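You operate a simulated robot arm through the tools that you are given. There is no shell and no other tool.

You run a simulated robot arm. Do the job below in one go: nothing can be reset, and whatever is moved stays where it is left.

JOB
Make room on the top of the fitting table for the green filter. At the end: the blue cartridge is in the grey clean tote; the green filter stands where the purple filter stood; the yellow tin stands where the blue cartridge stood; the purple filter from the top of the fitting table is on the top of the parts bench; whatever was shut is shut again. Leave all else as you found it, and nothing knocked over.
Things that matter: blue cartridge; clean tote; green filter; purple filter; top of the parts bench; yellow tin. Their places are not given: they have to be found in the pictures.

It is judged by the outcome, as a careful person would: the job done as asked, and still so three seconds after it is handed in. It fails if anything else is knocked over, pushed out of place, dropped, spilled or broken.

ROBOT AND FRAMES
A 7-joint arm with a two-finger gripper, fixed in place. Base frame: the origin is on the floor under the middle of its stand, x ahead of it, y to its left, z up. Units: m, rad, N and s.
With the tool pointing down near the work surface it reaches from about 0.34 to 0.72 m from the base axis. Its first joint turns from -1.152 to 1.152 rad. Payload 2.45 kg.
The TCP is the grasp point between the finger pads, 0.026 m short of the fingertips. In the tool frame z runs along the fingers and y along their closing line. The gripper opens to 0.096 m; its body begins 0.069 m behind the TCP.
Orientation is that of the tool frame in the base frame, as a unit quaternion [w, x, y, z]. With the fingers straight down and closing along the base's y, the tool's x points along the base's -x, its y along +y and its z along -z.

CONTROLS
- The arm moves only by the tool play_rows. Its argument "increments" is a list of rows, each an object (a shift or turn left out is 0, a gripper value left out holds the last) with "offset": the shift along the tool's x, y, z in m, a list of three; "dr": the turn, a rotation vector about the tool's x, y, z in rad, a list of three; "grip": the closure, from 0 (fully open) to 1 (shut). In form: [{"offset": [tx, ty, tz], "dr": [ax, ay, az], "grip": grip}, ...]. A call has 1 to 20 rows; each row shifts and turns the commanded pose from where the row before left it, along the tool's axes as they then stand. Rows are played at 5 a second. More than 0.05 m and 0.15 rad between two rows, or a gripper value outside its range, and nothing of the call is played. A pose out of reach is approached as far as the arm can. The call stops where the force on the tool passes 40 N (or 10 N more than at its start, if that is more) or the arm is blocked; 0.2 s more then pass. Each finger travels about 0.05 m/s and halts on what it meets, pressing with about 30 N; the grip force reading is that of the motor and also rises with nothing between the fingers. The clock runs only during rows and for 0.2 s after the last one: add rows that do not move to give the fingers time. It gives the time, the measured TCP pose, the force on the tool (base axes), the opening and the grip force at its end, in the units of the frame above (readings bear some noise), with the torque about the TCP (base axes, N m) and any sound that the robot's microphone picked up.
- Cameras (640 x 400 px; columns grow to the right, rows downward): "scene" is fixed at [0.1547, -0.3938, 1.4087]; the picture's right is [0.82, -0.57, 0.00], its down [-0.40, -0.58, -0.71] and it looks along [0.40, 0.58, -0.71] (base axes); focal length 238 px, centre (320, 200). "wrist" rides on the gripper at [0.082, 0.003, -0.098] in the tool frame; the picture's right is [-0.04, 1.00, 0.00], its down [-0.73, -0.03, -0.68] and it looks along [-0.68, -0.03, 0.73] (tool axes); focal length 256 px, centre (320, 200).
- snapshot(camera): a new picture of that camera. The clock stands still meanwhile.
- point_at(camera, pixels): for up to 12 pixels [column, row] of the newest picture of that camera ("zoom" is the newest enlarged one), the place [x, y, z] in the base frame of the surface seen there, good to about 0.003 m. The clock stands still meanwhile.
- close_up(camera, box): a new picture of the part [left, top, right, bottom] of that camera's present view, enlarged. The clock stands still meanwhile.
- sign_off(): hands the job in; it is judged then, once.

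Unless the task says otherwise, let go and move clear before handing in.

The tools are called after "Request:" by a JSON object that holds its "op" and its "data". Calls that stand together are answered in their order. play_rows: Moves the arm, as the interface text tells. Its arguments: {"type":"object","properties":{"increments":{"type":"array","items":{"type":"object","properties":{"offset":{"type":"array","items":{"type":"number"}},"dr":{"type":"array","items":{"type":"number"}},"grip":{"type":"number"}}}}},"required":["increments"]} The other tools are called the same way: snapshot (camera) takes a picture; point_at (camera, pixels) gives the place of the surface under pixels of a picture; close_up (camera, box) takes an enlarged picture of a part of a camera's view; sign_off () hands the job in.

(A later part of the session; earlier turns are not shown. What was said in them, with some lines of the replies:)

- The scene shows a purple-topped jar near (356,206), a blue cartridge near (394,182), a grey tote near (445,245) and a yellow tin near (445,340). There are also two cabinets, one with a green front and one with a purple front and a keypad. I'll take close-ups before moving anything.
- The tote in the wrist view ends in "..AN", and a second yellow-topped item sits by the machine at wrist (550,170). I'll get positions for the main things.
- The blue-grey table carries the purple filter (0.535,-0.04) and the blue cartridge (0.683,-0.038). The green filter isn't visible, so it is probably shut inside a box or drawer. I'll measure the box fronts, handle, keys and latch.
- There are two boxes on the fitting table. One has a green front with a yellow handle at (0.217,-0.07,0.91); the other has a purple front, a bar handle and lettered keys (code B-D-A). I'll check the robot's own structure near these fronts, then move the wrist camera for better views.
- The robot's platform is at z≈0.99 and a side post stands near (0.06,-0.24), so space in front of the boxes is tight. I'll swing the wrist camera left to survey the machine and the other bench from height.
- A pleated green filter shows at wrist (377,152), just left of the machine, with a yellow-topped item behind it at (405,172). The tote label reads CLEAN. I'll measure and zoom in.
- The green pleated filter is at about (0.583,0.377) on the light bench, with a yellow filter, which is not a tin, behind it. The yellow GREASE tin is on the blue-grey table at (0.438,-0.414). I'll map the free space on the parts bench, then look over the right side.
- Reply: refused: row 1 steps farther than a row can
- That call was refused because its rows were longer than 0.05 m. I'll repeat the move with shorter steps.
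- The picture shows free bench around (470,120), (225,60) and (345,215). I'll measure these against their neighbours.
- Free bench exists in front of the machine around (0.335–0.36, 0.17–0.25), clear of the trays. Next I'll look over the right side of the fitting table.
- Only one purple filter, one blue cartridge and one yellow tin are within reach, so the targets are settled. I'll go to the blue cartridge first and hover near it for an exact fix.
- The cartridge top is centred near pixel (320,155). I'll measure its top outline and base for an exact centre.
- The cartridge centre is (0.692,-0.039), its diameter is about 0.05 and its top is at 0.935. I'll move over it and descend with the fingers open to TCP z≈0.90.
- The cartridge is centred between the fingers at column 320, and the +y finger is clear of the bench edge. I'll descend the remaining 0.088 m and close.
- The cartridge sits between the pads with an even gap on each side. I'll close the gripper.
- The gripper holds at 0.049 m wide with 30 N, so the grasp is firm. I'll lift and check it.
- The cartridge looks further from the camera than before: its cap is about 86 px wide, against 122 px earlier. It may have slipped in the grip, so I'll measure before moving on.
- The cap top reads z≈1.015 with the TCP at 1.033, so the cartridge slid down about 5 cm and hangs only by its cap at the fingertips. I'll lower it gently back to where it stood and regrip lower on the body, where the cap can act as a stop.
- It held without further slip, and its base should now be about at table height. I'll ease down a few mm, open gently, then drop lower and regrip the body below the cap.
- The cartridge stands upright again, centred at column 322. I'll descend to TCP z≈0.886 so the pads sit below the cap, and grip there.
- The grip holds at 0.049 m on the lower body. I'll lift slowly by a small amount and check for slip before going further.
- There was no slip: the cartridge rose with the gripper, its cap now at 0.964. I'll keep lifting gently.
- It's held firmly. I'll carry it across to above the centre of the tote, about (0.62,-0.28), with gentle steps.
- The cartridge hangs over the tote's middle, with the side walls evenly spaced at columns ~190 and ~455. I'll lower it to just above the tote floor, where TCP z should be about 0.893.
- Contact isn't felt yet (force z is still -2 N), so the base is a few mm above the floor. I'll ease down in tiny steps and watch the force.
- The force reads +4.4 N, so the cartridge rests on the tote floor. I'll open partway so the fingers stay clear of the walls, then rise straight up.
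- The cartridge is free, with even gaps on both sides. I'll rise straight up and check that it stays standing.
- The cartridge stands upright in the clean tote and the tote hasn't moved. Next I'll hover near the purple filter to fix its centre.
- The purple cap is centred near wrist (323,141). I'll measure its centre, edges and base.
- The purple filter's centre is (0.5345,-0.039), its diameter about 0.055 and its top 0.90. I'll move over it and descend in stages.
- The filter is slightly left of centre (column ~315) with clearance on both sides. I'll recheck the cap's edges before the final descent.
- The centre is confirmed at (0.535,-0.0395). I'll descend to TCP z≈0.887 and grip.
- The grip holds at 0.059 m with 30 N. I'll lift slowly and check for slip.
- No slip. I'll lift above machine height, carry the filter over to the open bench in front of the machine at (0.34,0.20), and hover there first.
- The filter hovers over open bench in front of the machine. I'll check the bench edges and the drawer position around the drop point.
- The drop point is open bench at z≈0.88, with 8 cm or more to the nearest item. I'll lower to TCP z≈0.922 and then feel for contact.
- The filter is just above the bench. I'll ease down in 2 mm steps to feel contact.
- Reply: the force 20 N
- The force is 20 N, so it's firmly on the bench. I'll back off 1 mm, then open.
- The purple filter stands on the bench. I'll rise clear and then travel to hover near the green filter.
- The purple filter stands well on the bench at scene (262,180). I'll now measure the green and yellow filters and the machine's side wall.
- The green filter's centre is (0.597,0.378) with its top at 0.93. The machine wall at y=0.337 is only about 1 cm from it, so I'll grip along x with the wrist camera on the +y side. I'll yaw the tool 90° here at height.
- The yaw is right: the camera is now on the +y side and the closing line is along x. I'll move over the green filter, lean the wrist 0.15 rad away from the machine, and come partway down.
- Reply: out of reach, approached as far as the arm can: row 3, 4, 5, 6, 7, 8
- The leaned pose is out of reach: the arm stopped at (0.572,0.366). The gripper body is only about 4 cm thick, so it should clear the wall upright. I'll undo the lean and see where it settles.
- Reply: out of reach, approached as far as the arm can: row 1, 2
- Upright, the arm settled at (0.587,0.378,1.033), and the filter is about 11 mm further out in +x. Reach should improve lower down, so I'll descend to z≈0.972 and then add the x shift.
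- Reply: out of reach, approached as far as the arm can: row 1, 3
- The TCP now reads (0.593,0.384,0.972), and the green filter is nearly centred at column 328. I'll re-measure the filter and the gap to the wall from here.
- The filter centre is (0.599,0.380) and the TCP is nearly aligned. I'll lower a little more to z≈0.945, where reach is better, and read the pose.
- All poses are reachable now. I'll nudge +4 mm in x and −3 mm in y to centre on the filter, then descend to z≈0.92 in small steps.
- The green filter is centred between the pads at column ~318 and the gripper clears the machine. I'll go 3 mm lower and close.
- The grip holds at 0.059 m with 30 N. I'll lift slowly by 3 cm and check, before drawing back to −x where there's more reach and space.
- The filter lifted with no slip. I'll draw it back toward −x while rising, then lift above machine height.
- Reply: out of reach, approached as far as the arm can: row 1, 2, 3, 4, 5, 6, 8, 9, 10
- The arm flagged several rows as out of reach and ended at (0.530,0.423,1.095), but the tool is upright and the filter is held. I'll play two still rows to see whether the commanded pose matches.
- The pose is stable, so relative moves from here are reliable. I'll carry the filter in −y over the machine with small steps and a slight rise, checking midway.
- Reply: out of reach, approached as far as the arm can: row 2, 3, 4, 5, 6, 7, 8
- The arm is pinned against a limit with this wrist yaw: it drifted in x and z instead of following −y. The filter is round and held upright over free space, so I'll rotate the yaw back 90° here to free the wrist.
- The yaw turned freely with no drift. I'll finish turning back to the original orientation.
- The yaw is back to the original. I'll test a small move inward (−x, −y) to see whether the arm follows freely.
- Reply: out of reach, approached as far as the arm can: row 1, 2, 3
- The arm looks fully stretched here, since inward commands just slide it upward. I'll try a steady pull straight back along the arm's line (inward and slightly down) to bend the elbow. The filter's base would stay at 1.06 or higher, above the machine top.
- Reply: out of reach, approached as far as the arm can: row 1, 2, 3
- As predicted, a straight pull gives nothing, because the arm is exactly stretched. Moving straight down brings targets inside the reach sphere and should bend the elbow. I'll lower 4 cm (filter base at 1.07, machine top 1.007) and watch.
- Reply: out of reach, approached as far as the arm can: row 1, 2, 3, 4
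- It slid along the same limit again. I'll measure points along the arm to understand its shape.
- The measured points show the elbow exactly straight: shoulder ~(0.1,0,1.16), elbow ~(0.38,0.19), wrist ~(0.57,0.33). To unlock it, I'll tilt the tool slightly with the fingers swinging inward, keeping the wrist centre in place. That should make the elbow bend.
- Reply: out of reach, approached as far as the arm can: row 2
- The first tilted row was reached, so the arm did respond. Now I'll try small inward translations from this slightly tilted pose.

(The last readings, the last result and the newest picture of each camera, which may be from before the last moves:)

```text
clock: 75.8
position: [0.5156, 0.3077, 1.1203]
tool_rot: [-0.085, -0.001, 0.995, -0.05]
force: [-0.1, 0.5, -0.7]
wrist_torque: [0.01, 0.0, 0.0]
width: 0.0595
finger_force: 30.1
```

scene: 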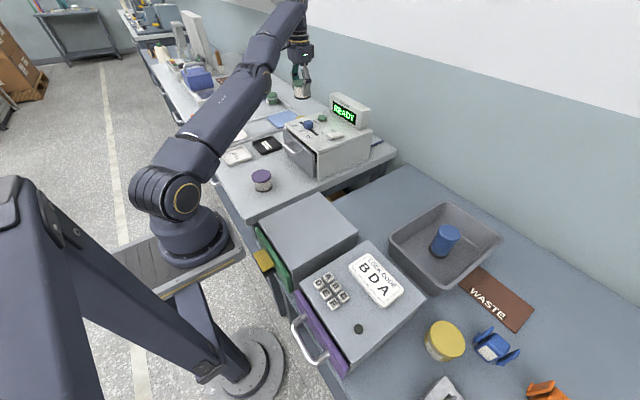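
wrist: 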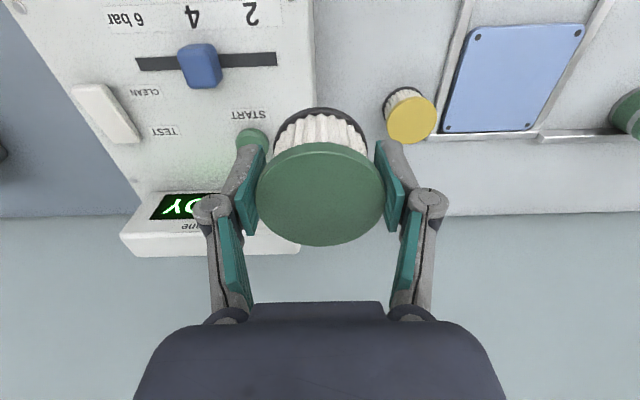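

It's unlocked: the arm followed to (0.516,0.308) with no flags. I'll come a little further in, then level the tool again.

Request:
{"op": "play_rows", "data": {"increments": [{"offset": [0.012, -0.01, 0]}, {"offset": [0.012, -0.01, 0]}, {"dr": [-0.0253, -0.0432, 0]}, {"dr": [-0.0253, -0.0432, 0]}, {"dr": [-0.0253, -0.0432, 0]}, {"dr": [-0.0253, -0.0432, 0]}, {"dr": [0, 0, 0]}]}}

Request:
{"op": "snapshot", "data": {"camera": "scene"}}

Request:
{"op": "snapshot", "data": {"camera": "wrist"}}

```text
clock: 77.4
position: [0.4902, 0.2879, 1.125]
tool_rot: [0.0, -0.001, 1.0, 0.0]
force: [0.4, -0.1, -1.1]
wrist_torque: [-0.02, 0.03, 0.04]
width: 0.0596
finger_force: 29.7
```

```text
taken
```

scene: 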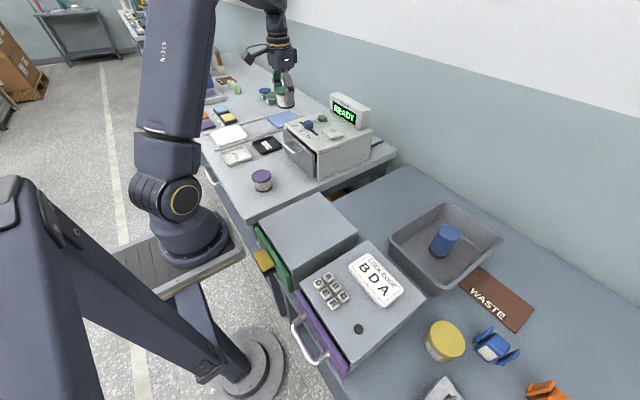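

```text
taken
```

wrist: 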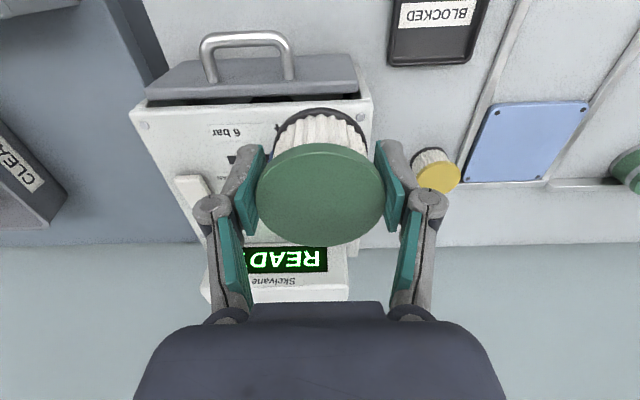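

The elbow is properly bent again, the tool is level and the filter hasn't shifted in the grip. I'll carry it over to (0.535,-0.040).

Request:
{"op": "play_rows", "data": {"increments": [{"offset": [-0.001, -0.01, 0]}, {"offset": [-0.003, -0.02, 0]}, {"offset": [-0.004, -0.027, 0]}, {"offset": [-0.004, -0.03, 0]}, {"offset": [-0.004, -0.03, 0]}, {"offset": [-0.004, -0.03, 0]}, {"offset": [-0.004, -0.03, 0]}, {"offset": [-0.004, -0.03, 0]}, {"offset": [-0.004, -0.03, 0]}, {"offset": [-0.004, -0.03, 0]}, {"offset": [-0.004, -0.027, 0]}, {"offset": [-0.003, -0.02, 0]}, {"offset": [-0.002, -0.014, 0]}, {"offset": [0, 0, 0]}, {"offset": [0, 0, 0]}]}}

Request:
{"op": "snapshot", "data": {"camera": "wrist"}}

Request:
{"op": "snapshot", "data": {"camera": "scene"}}

```text
clock: 80.6
position: [0.5352, -0.0413, 1.1238]
tool_rot: [0.0, -0.002, 1.0, 0.0]
force: [0.5, 0.1, -0.7]
wrist_torque: [0.0, 0.01, -0.04]
width: 0.0593
finger_force: 30.0
```

```text
taken
```

wrist: 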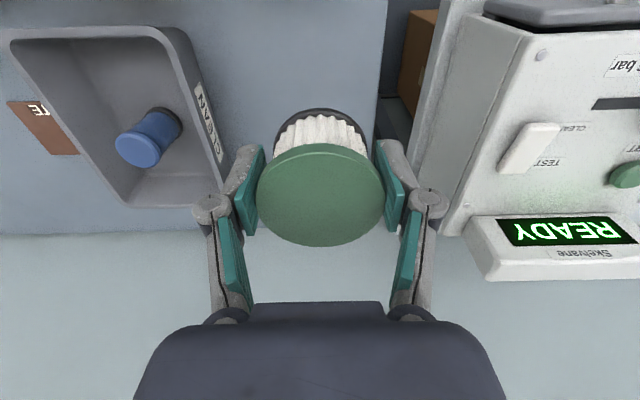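

```text
taken
```

scene: 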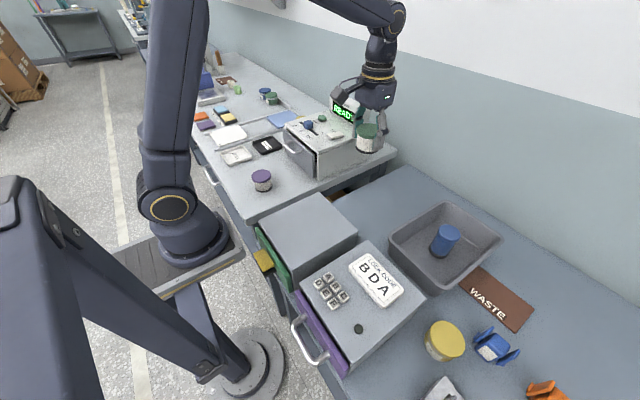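

The filter hangs directly over the old purple spot. I'll lower it in stages to just above the table, where TCP z should be ~0.895.

Request:
{"op": "play_rows", "data": {"increments": [{"offset": [0.002, 0.001, 0.012]}, {"offset": [0, 0, 0.024]}, {"offset": [0, 0, 0.03]}, {"offset": [0, 0, 0.03]}, {"offset": [0, 0, 0.03]}, {"offset": [0, 0, 0.03]}, {"offset": [0, 0, 0.028]}, {"offset": [0, 0, 0.02]}, {"offset": [0, 0, 0.014]}, {"offset": [0, 0, 0.007]}, {"offset": [0, 0, 0.003]}, {"offset": [0, 0, 0]}]}}

Request:
{"op": "snapshot", "data": {"camera": "wrist"}}

Request:
{"op": "close_up", "data": {"camera": "scene", "box": [270, 110, 430, 240]}}

```text
clock: 83.2
position: [0.536, -0.0391, 0.8957]
tool_rot: [0.0, -0.002, 1.0, 0.0]
force: [0.4, -0.4, -1.2]
wrist_torque: [0.03, -0.01, -0.03]
width: 0.0593
finger_force: 30.4
```

```text
taken
```

wrist: 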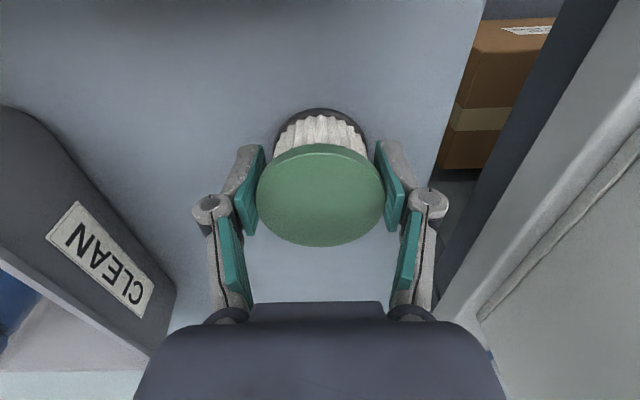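

```text
3.08 times, centred on (350, 175) of scene
```

zoom: 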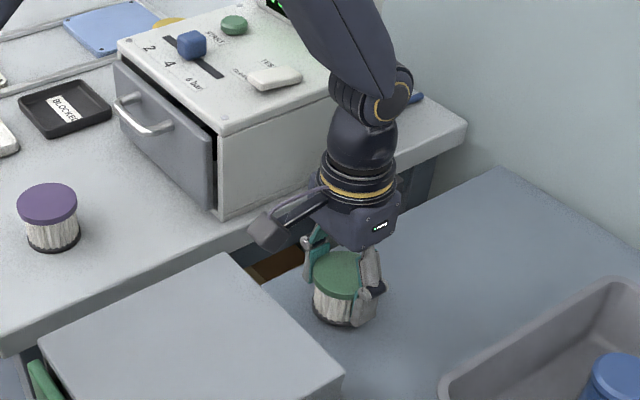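

The green filter is about 3 mm further +x in the grip than the purple one was. I'll correct that and ease down to contact.

Request:
{"op": "play_rows", "data": {"increments": [{"offset": [0.003, 0, 0.001]}, {"offset": [0, 0, 0.002]}, {"offset": [0, 0, 0.001]}, {"offset": [0, 0, 0]}]}}

```text
clock: 84.2
position: [0.5322, -0.0396, 0.8924]
tool_rot: [0.0, -0.001, 1.0, 0.0]
force: [-0.1, 0.9, -1.6]
wrist_torque: [0.02, -0.01, 0.0]
width: 0.0596
finger_force: 29.8
```

Request:
{"op": "play_rows", "data": {"increments": [{"offset": [0, 0, 0.0015]}, {"offset": [0, 0, 0.001]}, {"offset": [0, 0, 0]}]}}

```text
clock: 85.0
position: [0.5314, -0.0398, 0.8896]
tool_rot: [0.0, -0.001, 1.0, 0.0]
force: [-0.3, -0.6, -1.3]
wrist_torque: [-0.01, 0.03, -0.01]
width: 0.0596
finger_force: 29.8
```

There's still no contact, with force z at −1.3 N. I'll continue in 1 mm steps.

Request:
{"op": "play_rows", "data": {"increments": [{"offset": [0, 0, 0.001]}, {"offset": [0, 0, 0]}]}}

```text
clock: 85.6
position: [0.5311, -0.0391, 0.8893]
tool_rot: [0.0, -0.001, 1.0, 0.001]
force: [0.2, 1.0, -1.5]
wrist_torque: [-0.01, 0.0, 0.01]
width: 0.0595
finger_force: 30.0
```

Request:
{"op": "play_rows", "data": {"increments": [{"offset": [-0.001, 0, 0.001]}, {"offset": [-0.001, 0, 0.001]}, {"offset": [0, 0, 0]}]}}

Request:
{"op": "close_up", "data": {"camera": "scene", "box": [320, 170, 400, 230]}}

```text
clock: 86.4
position: [0.5341, -0.0391, 0.8865]
tool_rot: [0.001, -0.001, 1.0, 0.0]
force: [-5.4, 0.9, 18.1]
wrist_torque: [-0.01, -0.04, 0.02]
width: 0.0596
finger_force: 30.5
```

```text
6.67 times, centred on (360, 200) of scene
```

zoom: 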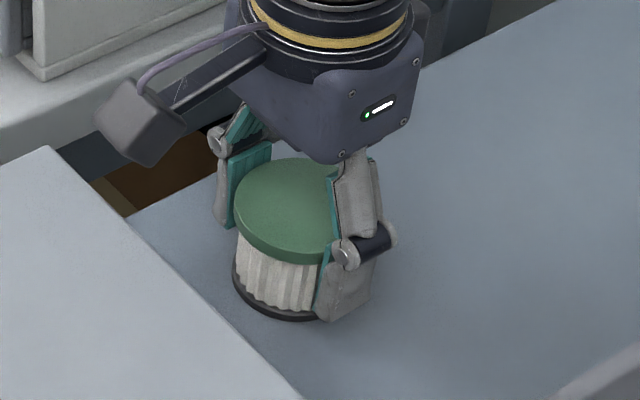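

The filter is on the table, with contact force 18 N. I'll back off 1 mm and open.

Request:
{"op": "play_rows", "data": {"increments": [{"offset": [0.0005, 0, -0.001]}, {"grip": 0.33}, {"grip": 0.2}, {"grip": 0.05}, {"grip": 0}, {"grip": 0}]}}

Request:
{"op": "snapshot", "data": {"camera": "wrist"}}

```text
clock: 87.8
position: [0.5328, -0.0395, 0.888]
tool_rot: [0.0, -0.001, 1.0, 0.0]
force: [-0.7, -0.3, -0.3]
wrist_torque: [-0.01, 0.01, 0.0]
width: 0.0963
finger_force: 0.0
```

```text
taken
```

wrist: 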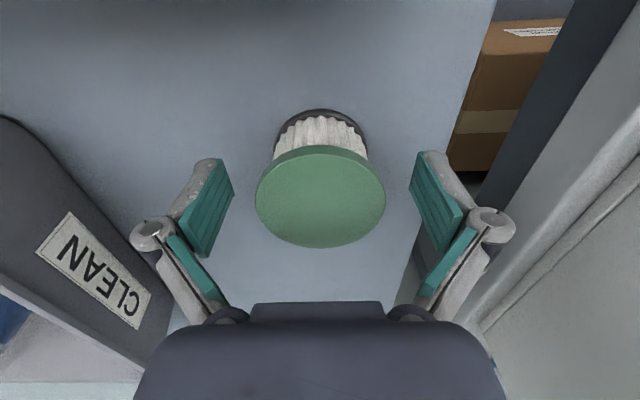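

The green filter is released and upright. I'll rise straight up and verify its place.

Request:
{"op": "play_rows", "data": {"increments": [{"offset": [0, 0, -0.01]}, {"offset": [0, 0, -0.02]}, {"offset": [0, 0, -0.03]}, {"offset": [0, 0, -0.04]}, {"offset": [0, 0, -0.045]}, {"offset": [0, 0, -0.045]}, {"offset": [0.03, 0, 0]}, {"offset": [0.03, 0, 0]}, {"offset": [0.02, 0, 0]}, {"offset": [0, 0, 0]}]}}

Request:
{"op": "snapshot", "data": {"camera": "wrist"}}

Request:
{"op": "point_at", "data": {"camera": "wrist", "pixels": [[320, 140], [300, 140], [340, 140], [320, 125], [320, 158]]}}

Request:
{"op": "snapshot", "data": {"camera": "scene"}}

```text
clock: 90.0
position: [0.4523, -0.0394, 1.0785]
tool_rot: [0.0, -0.001, 1.0, 0.0]
force: [-0.6, -0.2, 0.5]
wrist_torque: [0.0, -0.05, 0.0]
width: 0.096
finger_force: 0.1
```

```text
taken
```

wrist: 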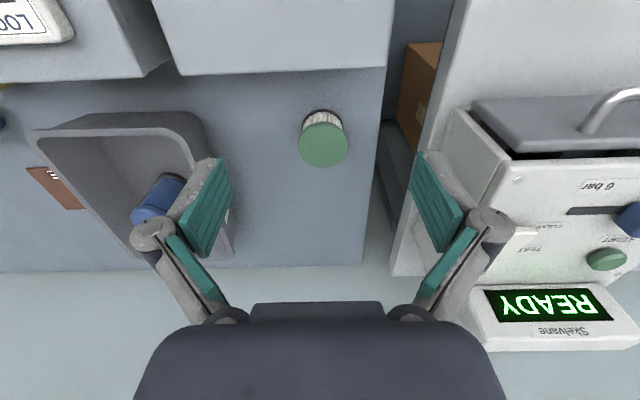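

```text
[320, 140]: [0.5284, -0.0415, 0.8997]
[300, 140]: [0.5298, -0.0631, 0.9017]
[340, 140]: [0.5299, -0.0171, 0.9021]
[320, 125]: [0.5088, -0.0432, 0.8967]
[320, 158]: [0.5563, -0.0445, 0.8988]
```

```text
taken
```

scene: 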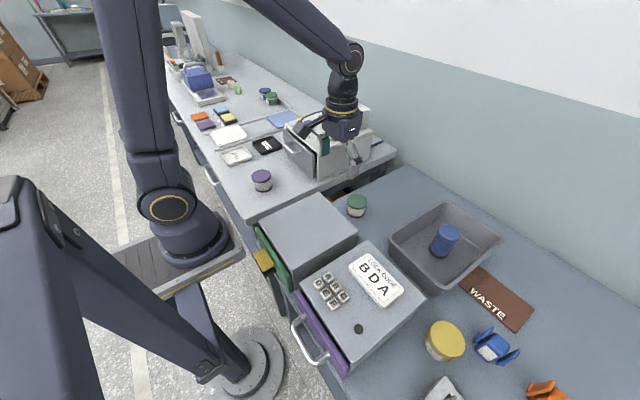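

The green filter now sits at scene (356,206), exactly where the purple one was. Next is the yellow tin: I'll move over near it and measure.

Request:
{"op": "play_rows", "data": {"increments": [{"offset": [0.008, -0.037, -0.003]}, {"offset": [0.008, -0.037, -0.003]}, {"offset": [0.008, -0.037, -0.003]}, {"offset": [0.008, -0.037, -0.003]}, {"offset": [0.008, -0.037, -0.003]}, {"offset": [0.008, -0.037, -0.003]}, {"offset": [0.008, -0.037, -0.003]}, {"offset": [0.008, -0.037, 0]}, {"offset": [0.008, -0.037, 0]}, {"offset": [0.008, -0.037, 0]}, {"offset": [0, 0, 0]}, {"offset": [0, 0, 0]}]}}

Request:
{"op": "snapshot", "data": {"camera": "wrist"}}

Request:
{"op": "snapshot", "data": {"camera": "scene"}}

```text
clock: 92.6
position: [0.3762, -0.4071, 1.101]
tool_rot: [0.0, -0.001, 1.0, -0.001]
force: [0.1, -0.5, 0.6]
wrist_torque: [0.01, -0.01, 0.0]
width: 0.0961
finger_force: 0.1
```

```text
taken
```

wrist: 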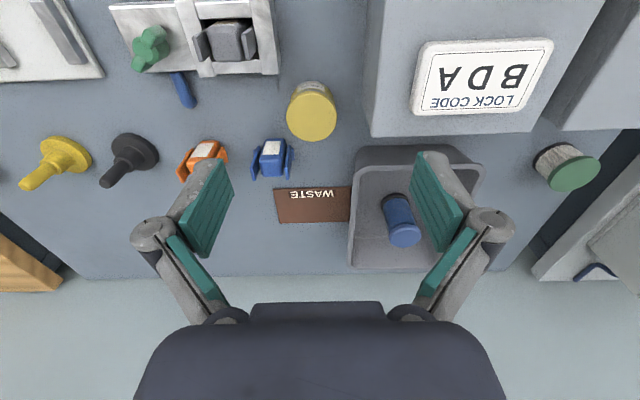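

```text
taken
```

scene: 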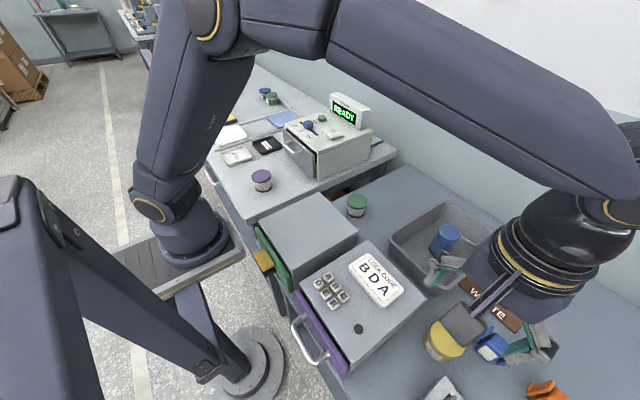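

The tin's lid is centred near wrist (311,112). Its neighbours are the clamp block at (270,40), the blue clip at (270,155) and the lock box corner at (370,130). I'll measure all of them.

Request:
{"op": "close_up", "data": {"camera": "wrist", "box": [220, 20, 420, 200]}}

Request:
{"op": "point_at", "data": {"camera": "wrist", "pixels": [[311, 113], [288, 113], [335, 113], [311, 94], [311, 135], [310, 85], [278, 72], [277, 20], [270, 140], [290, 150], [370, 133], [366, 60]]}}

Request:
{"op": "point_at", "data": {"camera": "wrist", "pixels": [[262, 145], [255, 175], [288, 165], [320, 195], [356, 150], [352, 160], [270, 30], [225, 40], [340, 80], [300, 65], [280, 100], [350, 120]]}}

```text
2.22 times, centred on (320, 110) of wrist
```

zoom: 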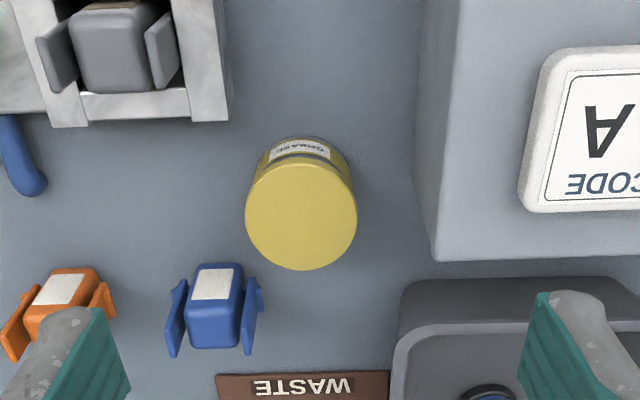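

```text
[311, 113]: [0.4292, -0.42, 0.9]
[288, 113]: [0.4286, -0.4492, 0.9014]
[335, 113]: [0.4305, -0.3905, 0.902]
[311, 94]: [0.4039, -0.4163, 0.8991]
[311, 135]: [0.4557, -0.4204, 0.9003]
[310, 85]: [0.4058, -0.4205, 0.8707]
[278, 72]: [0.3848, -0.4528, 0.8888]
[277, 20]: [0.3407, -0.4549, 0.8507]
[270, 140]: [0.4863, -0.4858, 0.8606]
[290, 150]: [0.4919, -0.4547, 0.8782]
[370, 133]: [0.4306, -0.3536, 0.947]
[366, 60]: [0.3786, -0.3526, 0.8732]
```

```text
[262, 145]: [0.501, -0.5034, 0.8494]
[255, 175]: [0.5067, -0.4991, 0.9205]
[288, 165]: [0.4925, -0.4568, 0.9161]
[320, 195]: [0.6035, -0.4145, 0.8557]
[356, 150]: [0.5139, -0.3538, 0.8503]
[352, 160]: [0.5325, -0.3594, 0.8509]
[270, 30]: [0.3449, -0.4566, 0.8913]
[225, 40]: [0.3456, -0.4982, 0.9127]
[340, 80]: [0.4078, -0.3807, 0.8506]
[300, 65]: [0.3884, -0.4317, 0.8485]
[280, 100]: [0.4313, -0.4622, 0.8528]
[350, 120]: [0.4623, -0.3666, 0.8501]
```

The tin's centre is (0.434,-0.420) and its diameter about 0.062. Obstacles are the box wall at y=-0.353, the clamp corner at (0.385,-0.453) and the clip at (0.49,-0.455). A closing line turned about 20° with a partial opening of ~0.08 m clears all three, so I'll set that up above the tin.

Request:
{"op": "play_rows", "data": {"increments": [{"offset": [-0.03, -0.007, 0], "grip": 0.17}, {"offset": [-0.028, -0.006, 0]}, {"dr": [0, 0, 0.1163]}, {"dr": [0, 0, 0.1163]}, {"dr": [0, 0, 0.1163]}, {"offset": [0, 0, 0.04]}, {"offset": [0, 0, 0.04]}, {"offset": [0, 0, 0.03]}, {"offset": [0, 0, 0]}, {"offset": [0, 0, 0]}]}}

Request:
{"op": "snapshot", "data": {"camera": "wrist"}}

Request:
{"op": "close_up", "data": {"camera": "scene", "box": [360, 220, 560, 380]}}

```text
clock: 94.8
position: [0.4347, -0.424, 0.992]
tool_rot: [0.0, 0.173, 0.985, 0.0]
force: [0.7, 0.7, 0.4]
wrist_torque: [0.0, 0.01, 0.02]
width: 0.0795
finger_force: 0.2
```

```text
taken
```

wrist: 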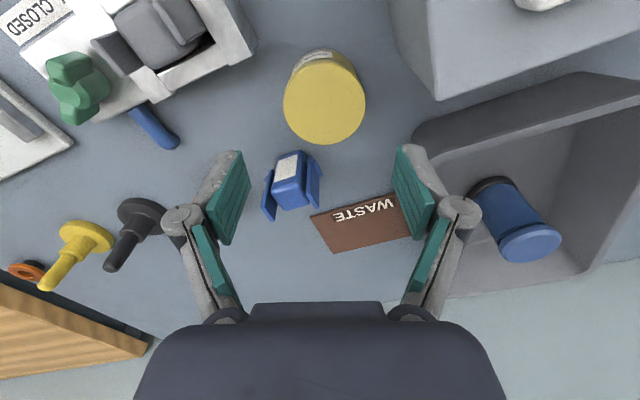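

```text
2.50 times, centred on (460, 300) of scene
```

zoom: 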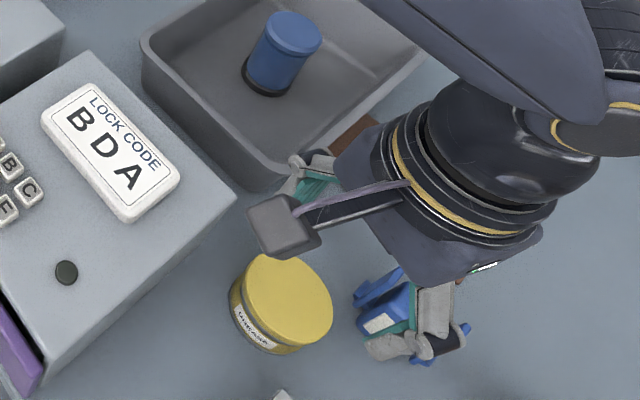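

The tin is nearly centred at column 325. I'll measure the lid edges and the nearby obstacles from here.

Request:
{"op": "point_at", "data": {"camera": "wrist", "pixels": [[325, 102], [287, 102], [362, 102], [325, 70], [325, 138], [312, 170], [268, 190], [436, 98], [255, 45], [225, 75], [400, 60], [270, 160]]}}

Request:
{"op": "close_up", "data": {"camera": "wrist", "box": [200, 20, 460, 240]}}

```text
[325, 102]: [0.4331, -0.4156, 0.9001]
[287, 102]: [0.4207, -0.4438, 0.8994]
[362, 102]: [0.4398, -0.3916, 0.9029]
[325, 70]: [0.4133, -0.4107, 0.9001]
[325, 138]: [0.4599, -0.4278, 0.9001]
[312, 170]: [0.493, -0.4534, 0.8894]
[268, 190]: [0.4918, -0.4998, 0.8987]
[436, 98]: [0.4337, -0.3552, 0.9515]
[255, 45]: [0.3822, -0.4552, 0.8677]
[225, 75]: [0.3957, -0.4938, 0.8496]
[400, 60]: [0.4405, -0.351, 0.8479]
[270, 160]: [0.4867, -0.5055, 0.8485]
```

```text
1.82 times, centred on (330, 130) of wrist
```

zoom: 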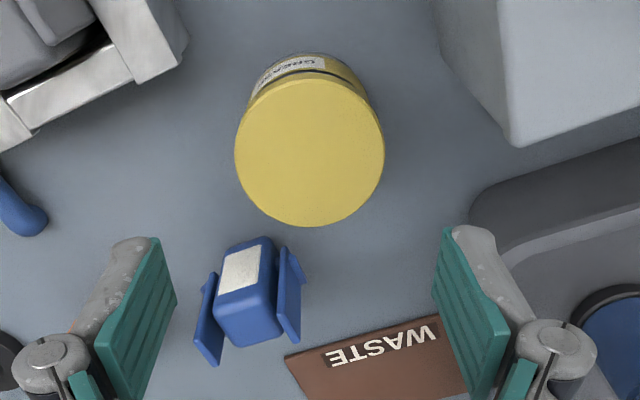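

The lid centre is (0.434,-0.4185). I'll check the clamp's blue handle position before the final descent.

Request:
{"op": "point_at", "data": {"camera": "wrist", "pixels": [[170, 140], [150, 115], [135, 108], [170, 90], [210, 70], [190, 80], [180, 150], [247, 60]]}}

```text
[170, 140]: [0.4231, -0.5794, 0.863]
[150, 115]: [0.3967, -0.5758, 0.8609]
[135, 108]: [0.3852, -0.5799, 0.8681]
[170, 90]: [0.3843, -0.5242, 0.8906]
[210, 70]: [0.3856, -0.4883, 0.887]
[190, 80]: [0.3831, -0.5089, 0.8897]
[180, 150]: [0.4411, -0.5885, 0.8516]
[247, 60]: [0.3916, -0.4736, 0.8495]
```

The handle is at y<-0.57, well clear. I'll nudge +3.5 mm along the closing line and descend to TCP z≈0.888.

Request:
{"op": "play_rows", "data": {"increments": [{"offset": [0.001, 0.0035, 0]}, {"offset": [0, 0, 0.025]}, {"offset": [0, 0, 0.025]}, {"offset": [0, 0, 0.02]}, {"offset": [0, 0, 0]}]}}

Request:
{"op": "snapshot", "data": {"camera": "wrist"}}

Request:
{"op": "close_up", "data": {"camera": "scene", "box": [360, 240, 520, 380]}}

```text
clock: 96.0
position: [0.4349, -0.4169, 0.9194]
tool_rot: [0.0, 0.173, 0.985, 0.0]
force: [0.4, 0.4, -0.2]
wrist_torque: [-0.03, -0.01, 0.0]
width: 0.0797
finger_force: 0.0
```

```text
taken
```

wrist: 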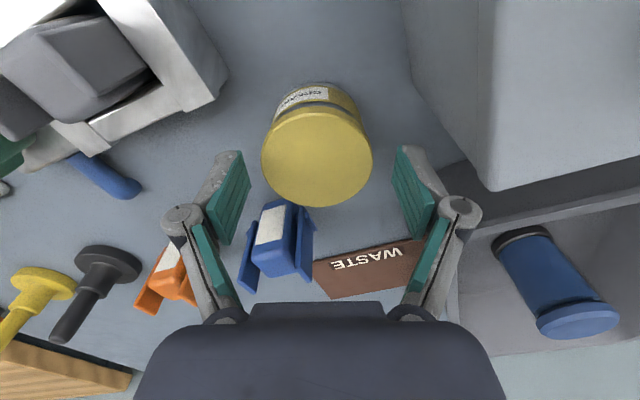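

```text
2.86 times, centred on (440, 310) of scene
```

zoom: 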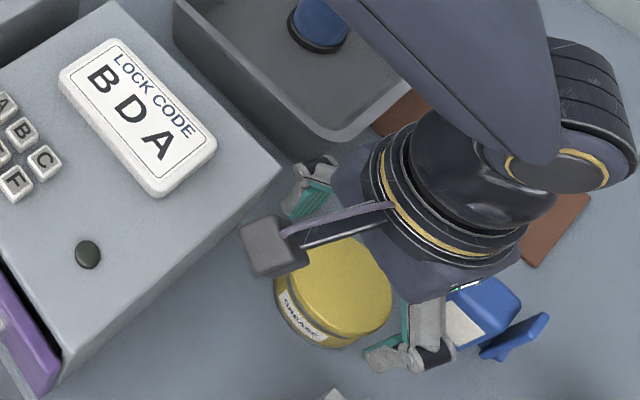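

The tin is centred (column ~317) with the fingers clear of the box and clip. I'll descend the last 3 cm and close.

Request:
{"op": "play_rows", "data": {"increments": [{"offset": [0, 0, 0.012]}, {"offset": [0, 0, 0.012]}, {"offset": [0, 0, 0.007]}, {"offset": [0, 0, 0]}]}}

Request:
{"op": "snapshot", "data": {"camera": "wrist"}}

```text
clock: 97.0
position: [0.4318, -0.4179, 0.8875]
tool_rot: [0.0, 0.173, 0.985, 0.0]
force: [-0.2, 0.4, 0.0]
wrist_torque: [-0.02, -0.01, -0.01]
width: 0.0797
finger_force: 0.0
```

```text
taken
```

wrist: 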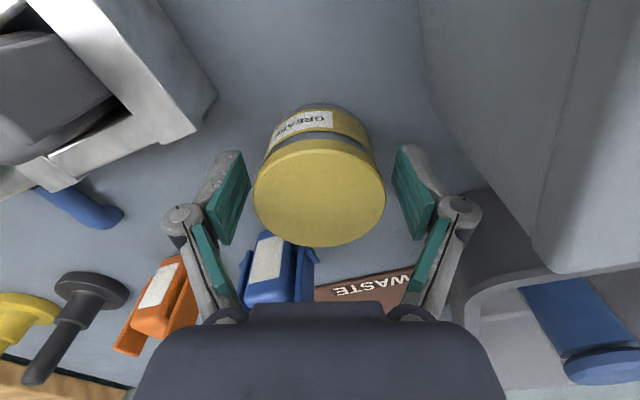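

The tin sits between the pads evenly and no contact force shows. I'll close the gripper.

Request:
{"op": "play_rows", "data": {"increments": [{"grip": 0.3}, {"grip": 1}, {"grip": 1}, {"grip": 1}, {"grip": 1}, {"grip": 1}]}}

Request:
{"op": "snapshot", "data": {"camera": "wrist"}}

```text
clock: 98.4
position: [0.4307, -0.4179, 0.8883]
tool_rot: [0.001, 0.173, 0.985, 0.0]
force: [-0.6, 0.7, 5.1]
wrist_torque: [-0.02, -0.02, -0.01]
width: 0.06
finger_force: 29.8
```

```text
taken
```

wrist: 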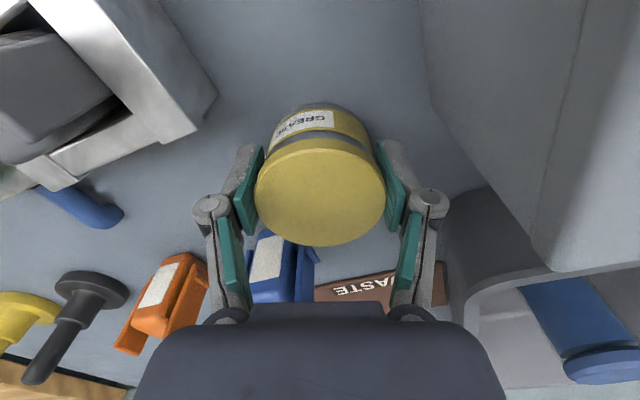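

The grip holds at 0.060 m with 30 N. I'll lift slowly and check for slip.

Request:
{"op": "play_rows", "data": {"increments": [{"offset": [0, 0, -0.003]}, {"offset": [0, 0, -0.005]}, {"offset": [0, 0, -0.008]}, {"offset": [0, 0, -0.008]}, {"offset": [0, 0, -0.005]}, {"offset": [0, 0, 0]}]}}

Request:
{"op": "snapshot", "data": {"camera": "wrist"}}

```text
clock: 99.8
position: [0.4316, -0.4178, 0.9168]
tool_rot: [0.0, 0.173, 0.985, 0.0]
force: [0.3, 0.1, -1.9]
wrist_torque: [0.01, -0.01, 0.03]
width: 0.0601
finger_force: 30.0
```

```text
taken
```

wrist: 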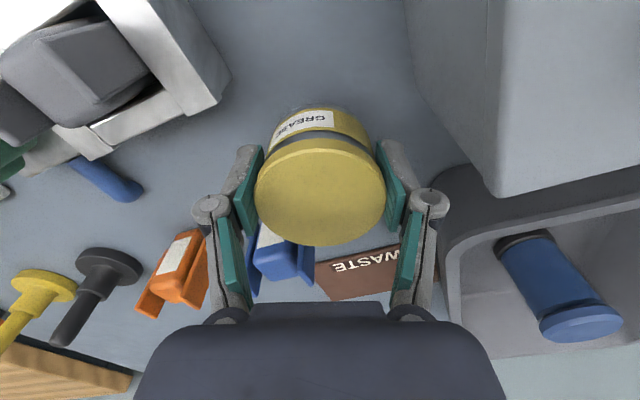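

No slip: the tin rose with the fingers. I'll lift to about z=1.06 and turn the yaw back to the original.

Request:
{"op": "play_rows", "data": {"increments": [{"offset": [0, 0, -0.008]}, {"offset": [0, 0, -0.015]}, {"offset": [0, 0, -0.02]}, {"offset": [0, 0, -0.025]}, {"offset": [0, 0, -0.025]}, {"offset": [0, 0, -0.025]}, {"offset": [0, 0, -0.017]}, {"offset": [0, 0, -0.008]}, {"offset": [0, 0, 0]}, {"dr": [0, 0, -0.07]}, {"dr": [0, 0, -0.1]}, {"dr": [0, 0, -0.109]}, {"dr": [0, 0, -0.07]}, {"dr": [0, 0, 0]}]}}

Request:
{"op": "snapshot", "data": {"camera": "wrist"}}

Request:
{"op": "snapshot", "data": {"camera": "scene"}}

```text
clock: 102.8
position: [0.4309, -0.4188, 1.0604]
tool_rot: [0.0, -0.002, 1.0, 0.0]
force: [-0.1, -0.1, -1.2]
wrist_torque: [0.0, -0.01, 0.01]
width: 0.0598
finger_force: 30.4
```

```text
taken
```

wrist: 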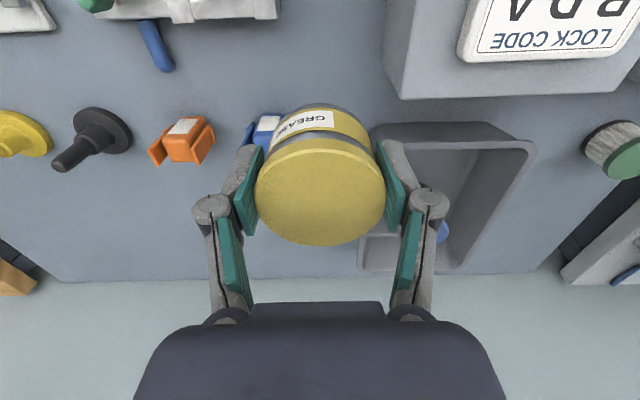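

```text
taken
```

scene: 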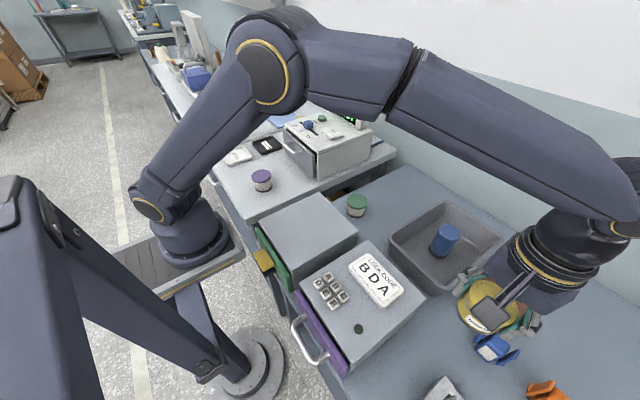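

The tin is held level. I'll carry it across to above the old cartridge spot at (0.692,-0.040).

Request:
{"op": "play_rows", "data": {"increments": [{"offset": [-0.0052, 0.0076, 0]}, {"offset": [-0.0104, 0.0152, 0]}, {"offset": [-0.0157, 0.0227, 0]}, {"offset": [-0.0183, 0.0265, 0]}, {"offset": [-0.0183, 0.0265, 0]}, {"offset": [-0.0183, 0.0265, 0]}, {"offset": [-0.0183, 0.0265, 0]}, {"offset": [-0.0183, 0.0265, 0]}, {"offset": [-0.0183, 0.0265, 0]}, {"offset": [-0.0183, 0.0265, 0]}, {"offset": [-0.0183, 0.0265, 0]}, {"offset": [-0.0183, 0.0265, 0]}, {"offset": [-0.0183, 0.0265, 0]}, {"offset": [-0.0183, 0.0265, 0]}, {"offset": [-0.013, 0.019, 0]}, {"offset": [-0.0104, 0.0152, 0]}, {"offset": [-0.0045, 0.0076, 0]}, {"offset": [0, 0, 0]}, {"offset": [0, 0, 0]}]}}

Request:
{"op": "snapshot", "data": {"camera": "wrist"}}

Request:
{"op": "snapshot", "data": {"camera": "scene"}}

```text
clock: 106.8
position: [0.6912, -0.0389, 1.0602]
tool_rot: [0.001, -0.001, 1.0, 0.001]
force: [0.5, 0.4, -1.4]
wrist_torque: [-0.02, 0.01, 0.0]
width: 0.06
finger_force: 30.2
```

```text
taken
```

wrist: 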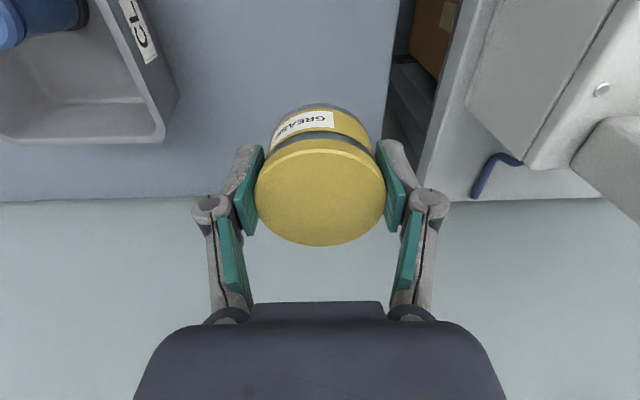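

```text
taken
```

scene: 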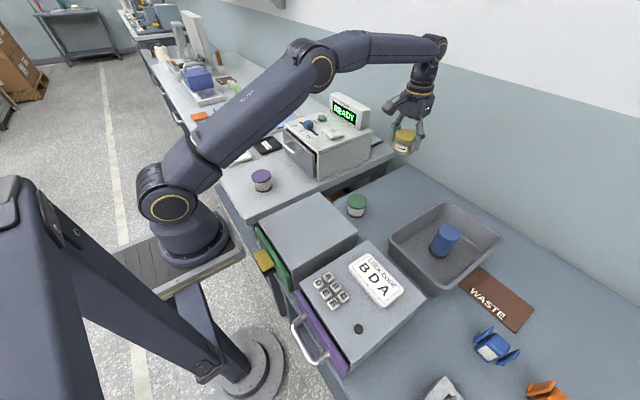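

The tin is over the spot and about 2 mm too far +x in the grip. I'll correct that and lower to just above the table.

Request:
{"op": "play_rows", "data": {"increments": [{"offset": [0.002, 0, 0.01]}, {"offset": [0, 0, 0.02]}, {"offset": [0, 0, 0.025]}, {"offset": [0, 0, 0.028]}, {"offset": [0, 0, 0.028]}, {"offset": [0, 0, 0.025]}, {"offset": [0, 0, 0.015]}, {"offset": [0, 0, 0.01]}, {"offset": [0, 0, 0.005]}, {"offset": [0, 0, 0]}]}}

Request:
{"op": "snapshot", "data": {"camera": "wrist"}}

Request:
{"op": "close_up", "data": {"camera": "scene", "box": [340, 110, 480, 220]}}

```text
clock: 109.0
position: [0.69, -0.0399, 0.895]
tool_rot: [0.001, -0.001, 1.0, 0.0]
force: [-0.6, 0.5, -0.9]
wrist_torque: [0.0, 0.02, -0.01]
width: 0.0602
finger_force: 30.4
```

```text
taken
```

wrist: 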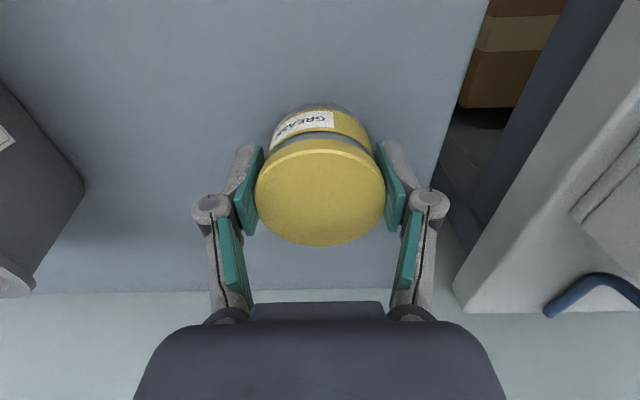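

```text
3.64 times, centred on (410, 165) of scene
```

zoom: 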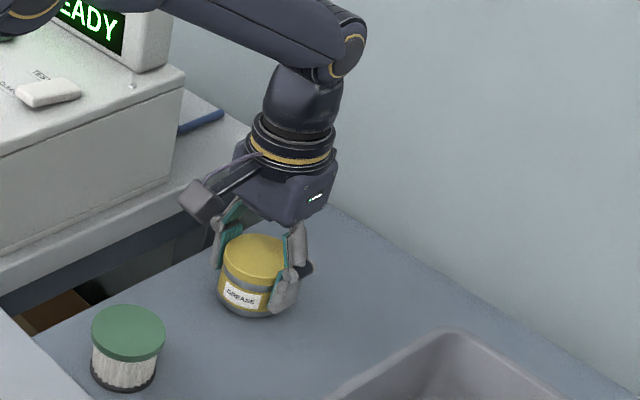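

The tin is about 7 mm above the table. I'll ease down in small steps until I feel contact.

Request:
{"op": "play_rows", "data": {"increments": [{"offset": [0, 0, 0.003]}, {"offset": [0, 0, 0.002]}, {"offset": [0, 0, 0.001]}, {"offset": [0, 0, 0]}]}}

```text
clock: 110.0
position: [0.6901, -0.04, 0.8871]
tool_rot: [0.0, -0.001, 1.0, 0.0]
force: [-0.4, 0.4, -0.2]
wrist_torque: [-0.04, 0.0, 0.01]
width: 0.06
finger_force: 29.9
```

Request:
{"op": "play_rows", "data": {"increments": [{"offset": [0, 0, 0.001]}, {"offset": [0, 0, 0.001]}, {"offset": [0, 0, 0]}]}}

```text
clock: 110.8
position: [0.6899, -0.0404, 0.8871]
tool_rot: [0.002, -0.001, 1.0, -0.001]
force: [-6.1, 0.6, 18.0]
wrist_torque: [0.01, 0.13, 0.04]
width: 0.06
finger_force: 30.5
```

The force is 18 N, so the tin is on the table. I'll back off 1 mm and release.

Request:
{"op": "play_rows", "data": {"increments": [{"offset": [0, 0, -0.001]}, {"grip": 0.33}, {"grip": 0.2}, {"grip": 0.05}, {"grip": 0}, {"grip": 0}]}}

Request:
{"op": "snapshot", "data": {"camera": "wrist"}}

```text
clock: 112.2
position: [0.6893, -0.039, 0.8869]
tool_rot: [0.0, -0.001, 1.0, 0.0]
force: [0.2, 0.3, -1.1]
wrist_torque: [0.08, 0.01, -0.01]
width: 0.0958
finger_force: 0.1
```

```text
taken
```

wrist: 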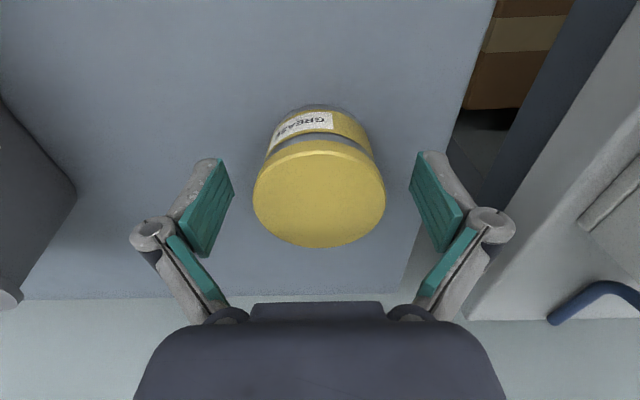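

The tin is free and upright. I'll rise straight up, back away and survey everything.

Request:
{"op": "play_rows", "data": {"increments": [{"offset": [0, 0, -0.01]}, {"offset": [0, 0, -0.02]}, {"offset": [0, 0, -0.03]}, {"offset": [0, 0, -0.04]}, {"offset": [0, 0, -0.045]}, {"offset": [0, 0, -0.045]}, {"offset": [0.03, 0, -0.02]}, {"offset": [0.04, 0, -0.02]}, {"offset": [0.04, 0, -0.02]}, {"offset": [0.04, 0, -0.02]}, {"offset": [0.04, 0, -0.02]}, {"offset": [0.04, 0, -0.02]}, {"offset": [0, 0, 0]}, {"offset": [0, 0, 0]}]}}

Request:
{"op": "snapshot", "data": {"camera": "wrist"}}

Request:
{"op": "snapshot", "data": {"camera": "scene"}}

```text
clock: 115.2
position: [0.4591, -0.041, 1.1984]
tool_rot: [-0.001, -0.001, 1.0, 0.001]
force: [0.1, -0.1, 0.2]
wrist_torque: [0.02, 0.01, -0.02]
width: 0.0961
finger_force: 0.0
```

```text
taken
```

wrist: 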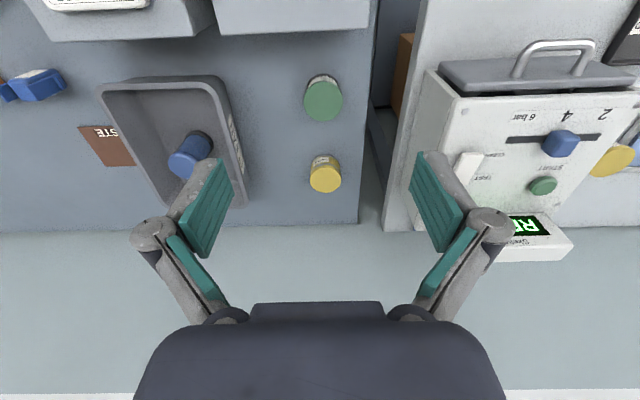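

```text
taken
```

scene: 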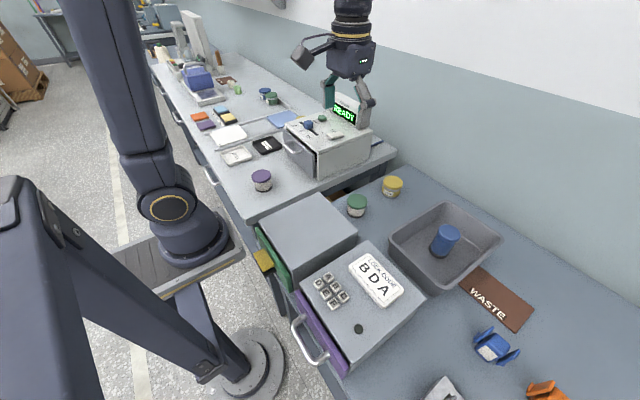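

All four items are in place. I'll verify the tin and green filter positions, and compare the clip, clamp and machine with the first pictures.

Request:
{"op": "point_at", "data": {"camera": "wrist", "pixels": [[325, 179], [310, 179], [340, 179], [325, 168], [325, 190], [323, 101], [304, 101], [341, 101], [323, 84], [323, 119]]}}

Request:
{"op": "close_up", "data": {"camera": "scene", "box": [400, 280, 600, 400]}}

Request:
{"op": "close_up", "data": {"camera": "scene", "box": [240, 160, 560, 400]}}

Request:
{"op": "close_up", "data": {"camera": "scene", "box": [140, 40, 400, 210]}}

```text
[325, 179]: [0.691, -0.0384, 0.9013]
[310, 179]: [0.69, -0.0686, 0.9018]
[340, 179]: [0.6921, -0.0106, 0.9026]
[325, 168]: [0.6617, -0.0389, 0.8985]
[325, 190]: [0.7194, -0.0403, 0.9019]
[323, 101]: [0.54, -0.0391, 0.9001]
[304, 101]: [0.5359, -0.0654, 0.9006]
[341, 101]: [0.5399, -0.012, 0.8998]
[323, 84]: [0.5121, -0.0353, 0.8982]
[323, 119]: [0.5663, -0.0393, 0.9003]
```

```text
3.20 times, centred on (500, 340) of scene
```

zoom: 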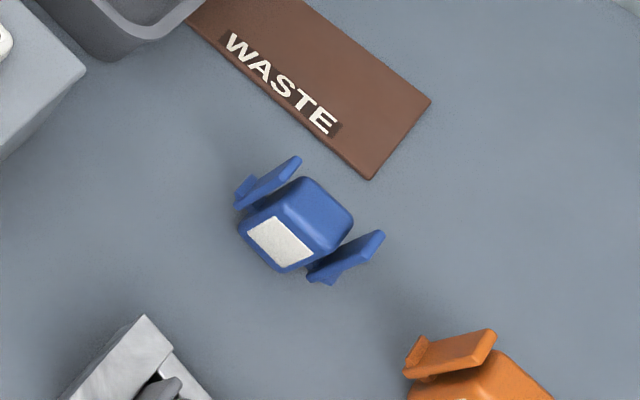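

```text
1.67 times, centred on (400, 280) of scene
```

zoom: 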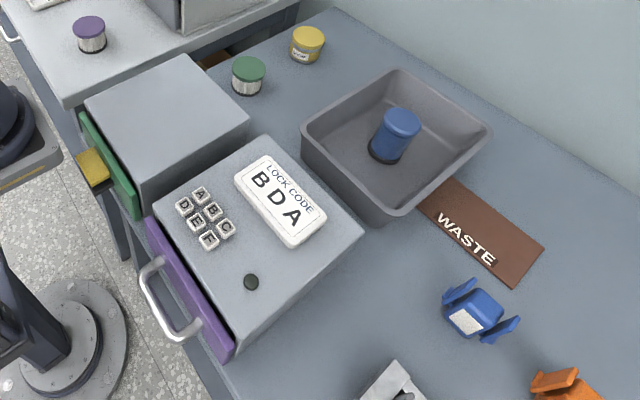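

```text
2.35 times, centred on (270, 125) of scene
```

zoom: 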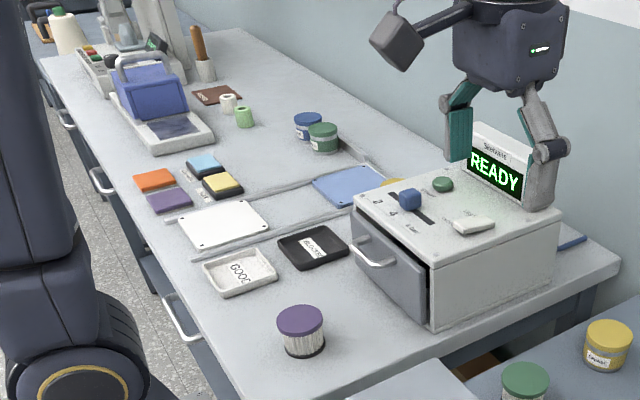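

The tin is at (0.691,-0.039) and the green filter at (0.538,-0.038), both within 3 mm of the required spots. The cartridge stands in the clean tote and the purple filter stands on the parts bench. The clip, clamp, boxes and machine look as they did at the start, I opened nothing, and the gripper is empty and clear, so I'll hand in.

Request:
{"op": "sign_off", "data": {}}

```text
The job is handed in.
```

I finished the job and handed it in. In the last pictures everything was standing, and nothing else looked moved.

| Item | Where it is now |
|---|---|
| Blue cartridge | Upright in the grey clean tote |
| Green filter | Where the purple filter stood, within about 3 mm |
| Yellow tin | Where the blue cartridge stood, within about 1 mm |
| Purple filter | On the parts bench, in the open space in front of the machine |

- **What I took as the targets:** there were no name labels for the tables. I treated the blue-grey table holding the purple filter as the fitting table, and the light bench with the machine as the parts bench. The yellow tin is the one marked GREASE; I left the yellow filter on the parts bench alone.
- **Cartridge slip:** on the first lift the cartridge slid about 5 cm down in the grip. I set it back upright, gripped it lower, and it carried without slipping.
- **Arm at full stretch:** while I carried the green filter, the arm locked straight over the machine. I freed it by tilting the tool slightly. The filter stayed in the grip and I saw no contact.
- **Drawers and boxes:** I opened nothing, so nothing needed shutting. The purple filter stands roughly 10 cm in front of the machine's drawer, so move it before opening the drawer fully.
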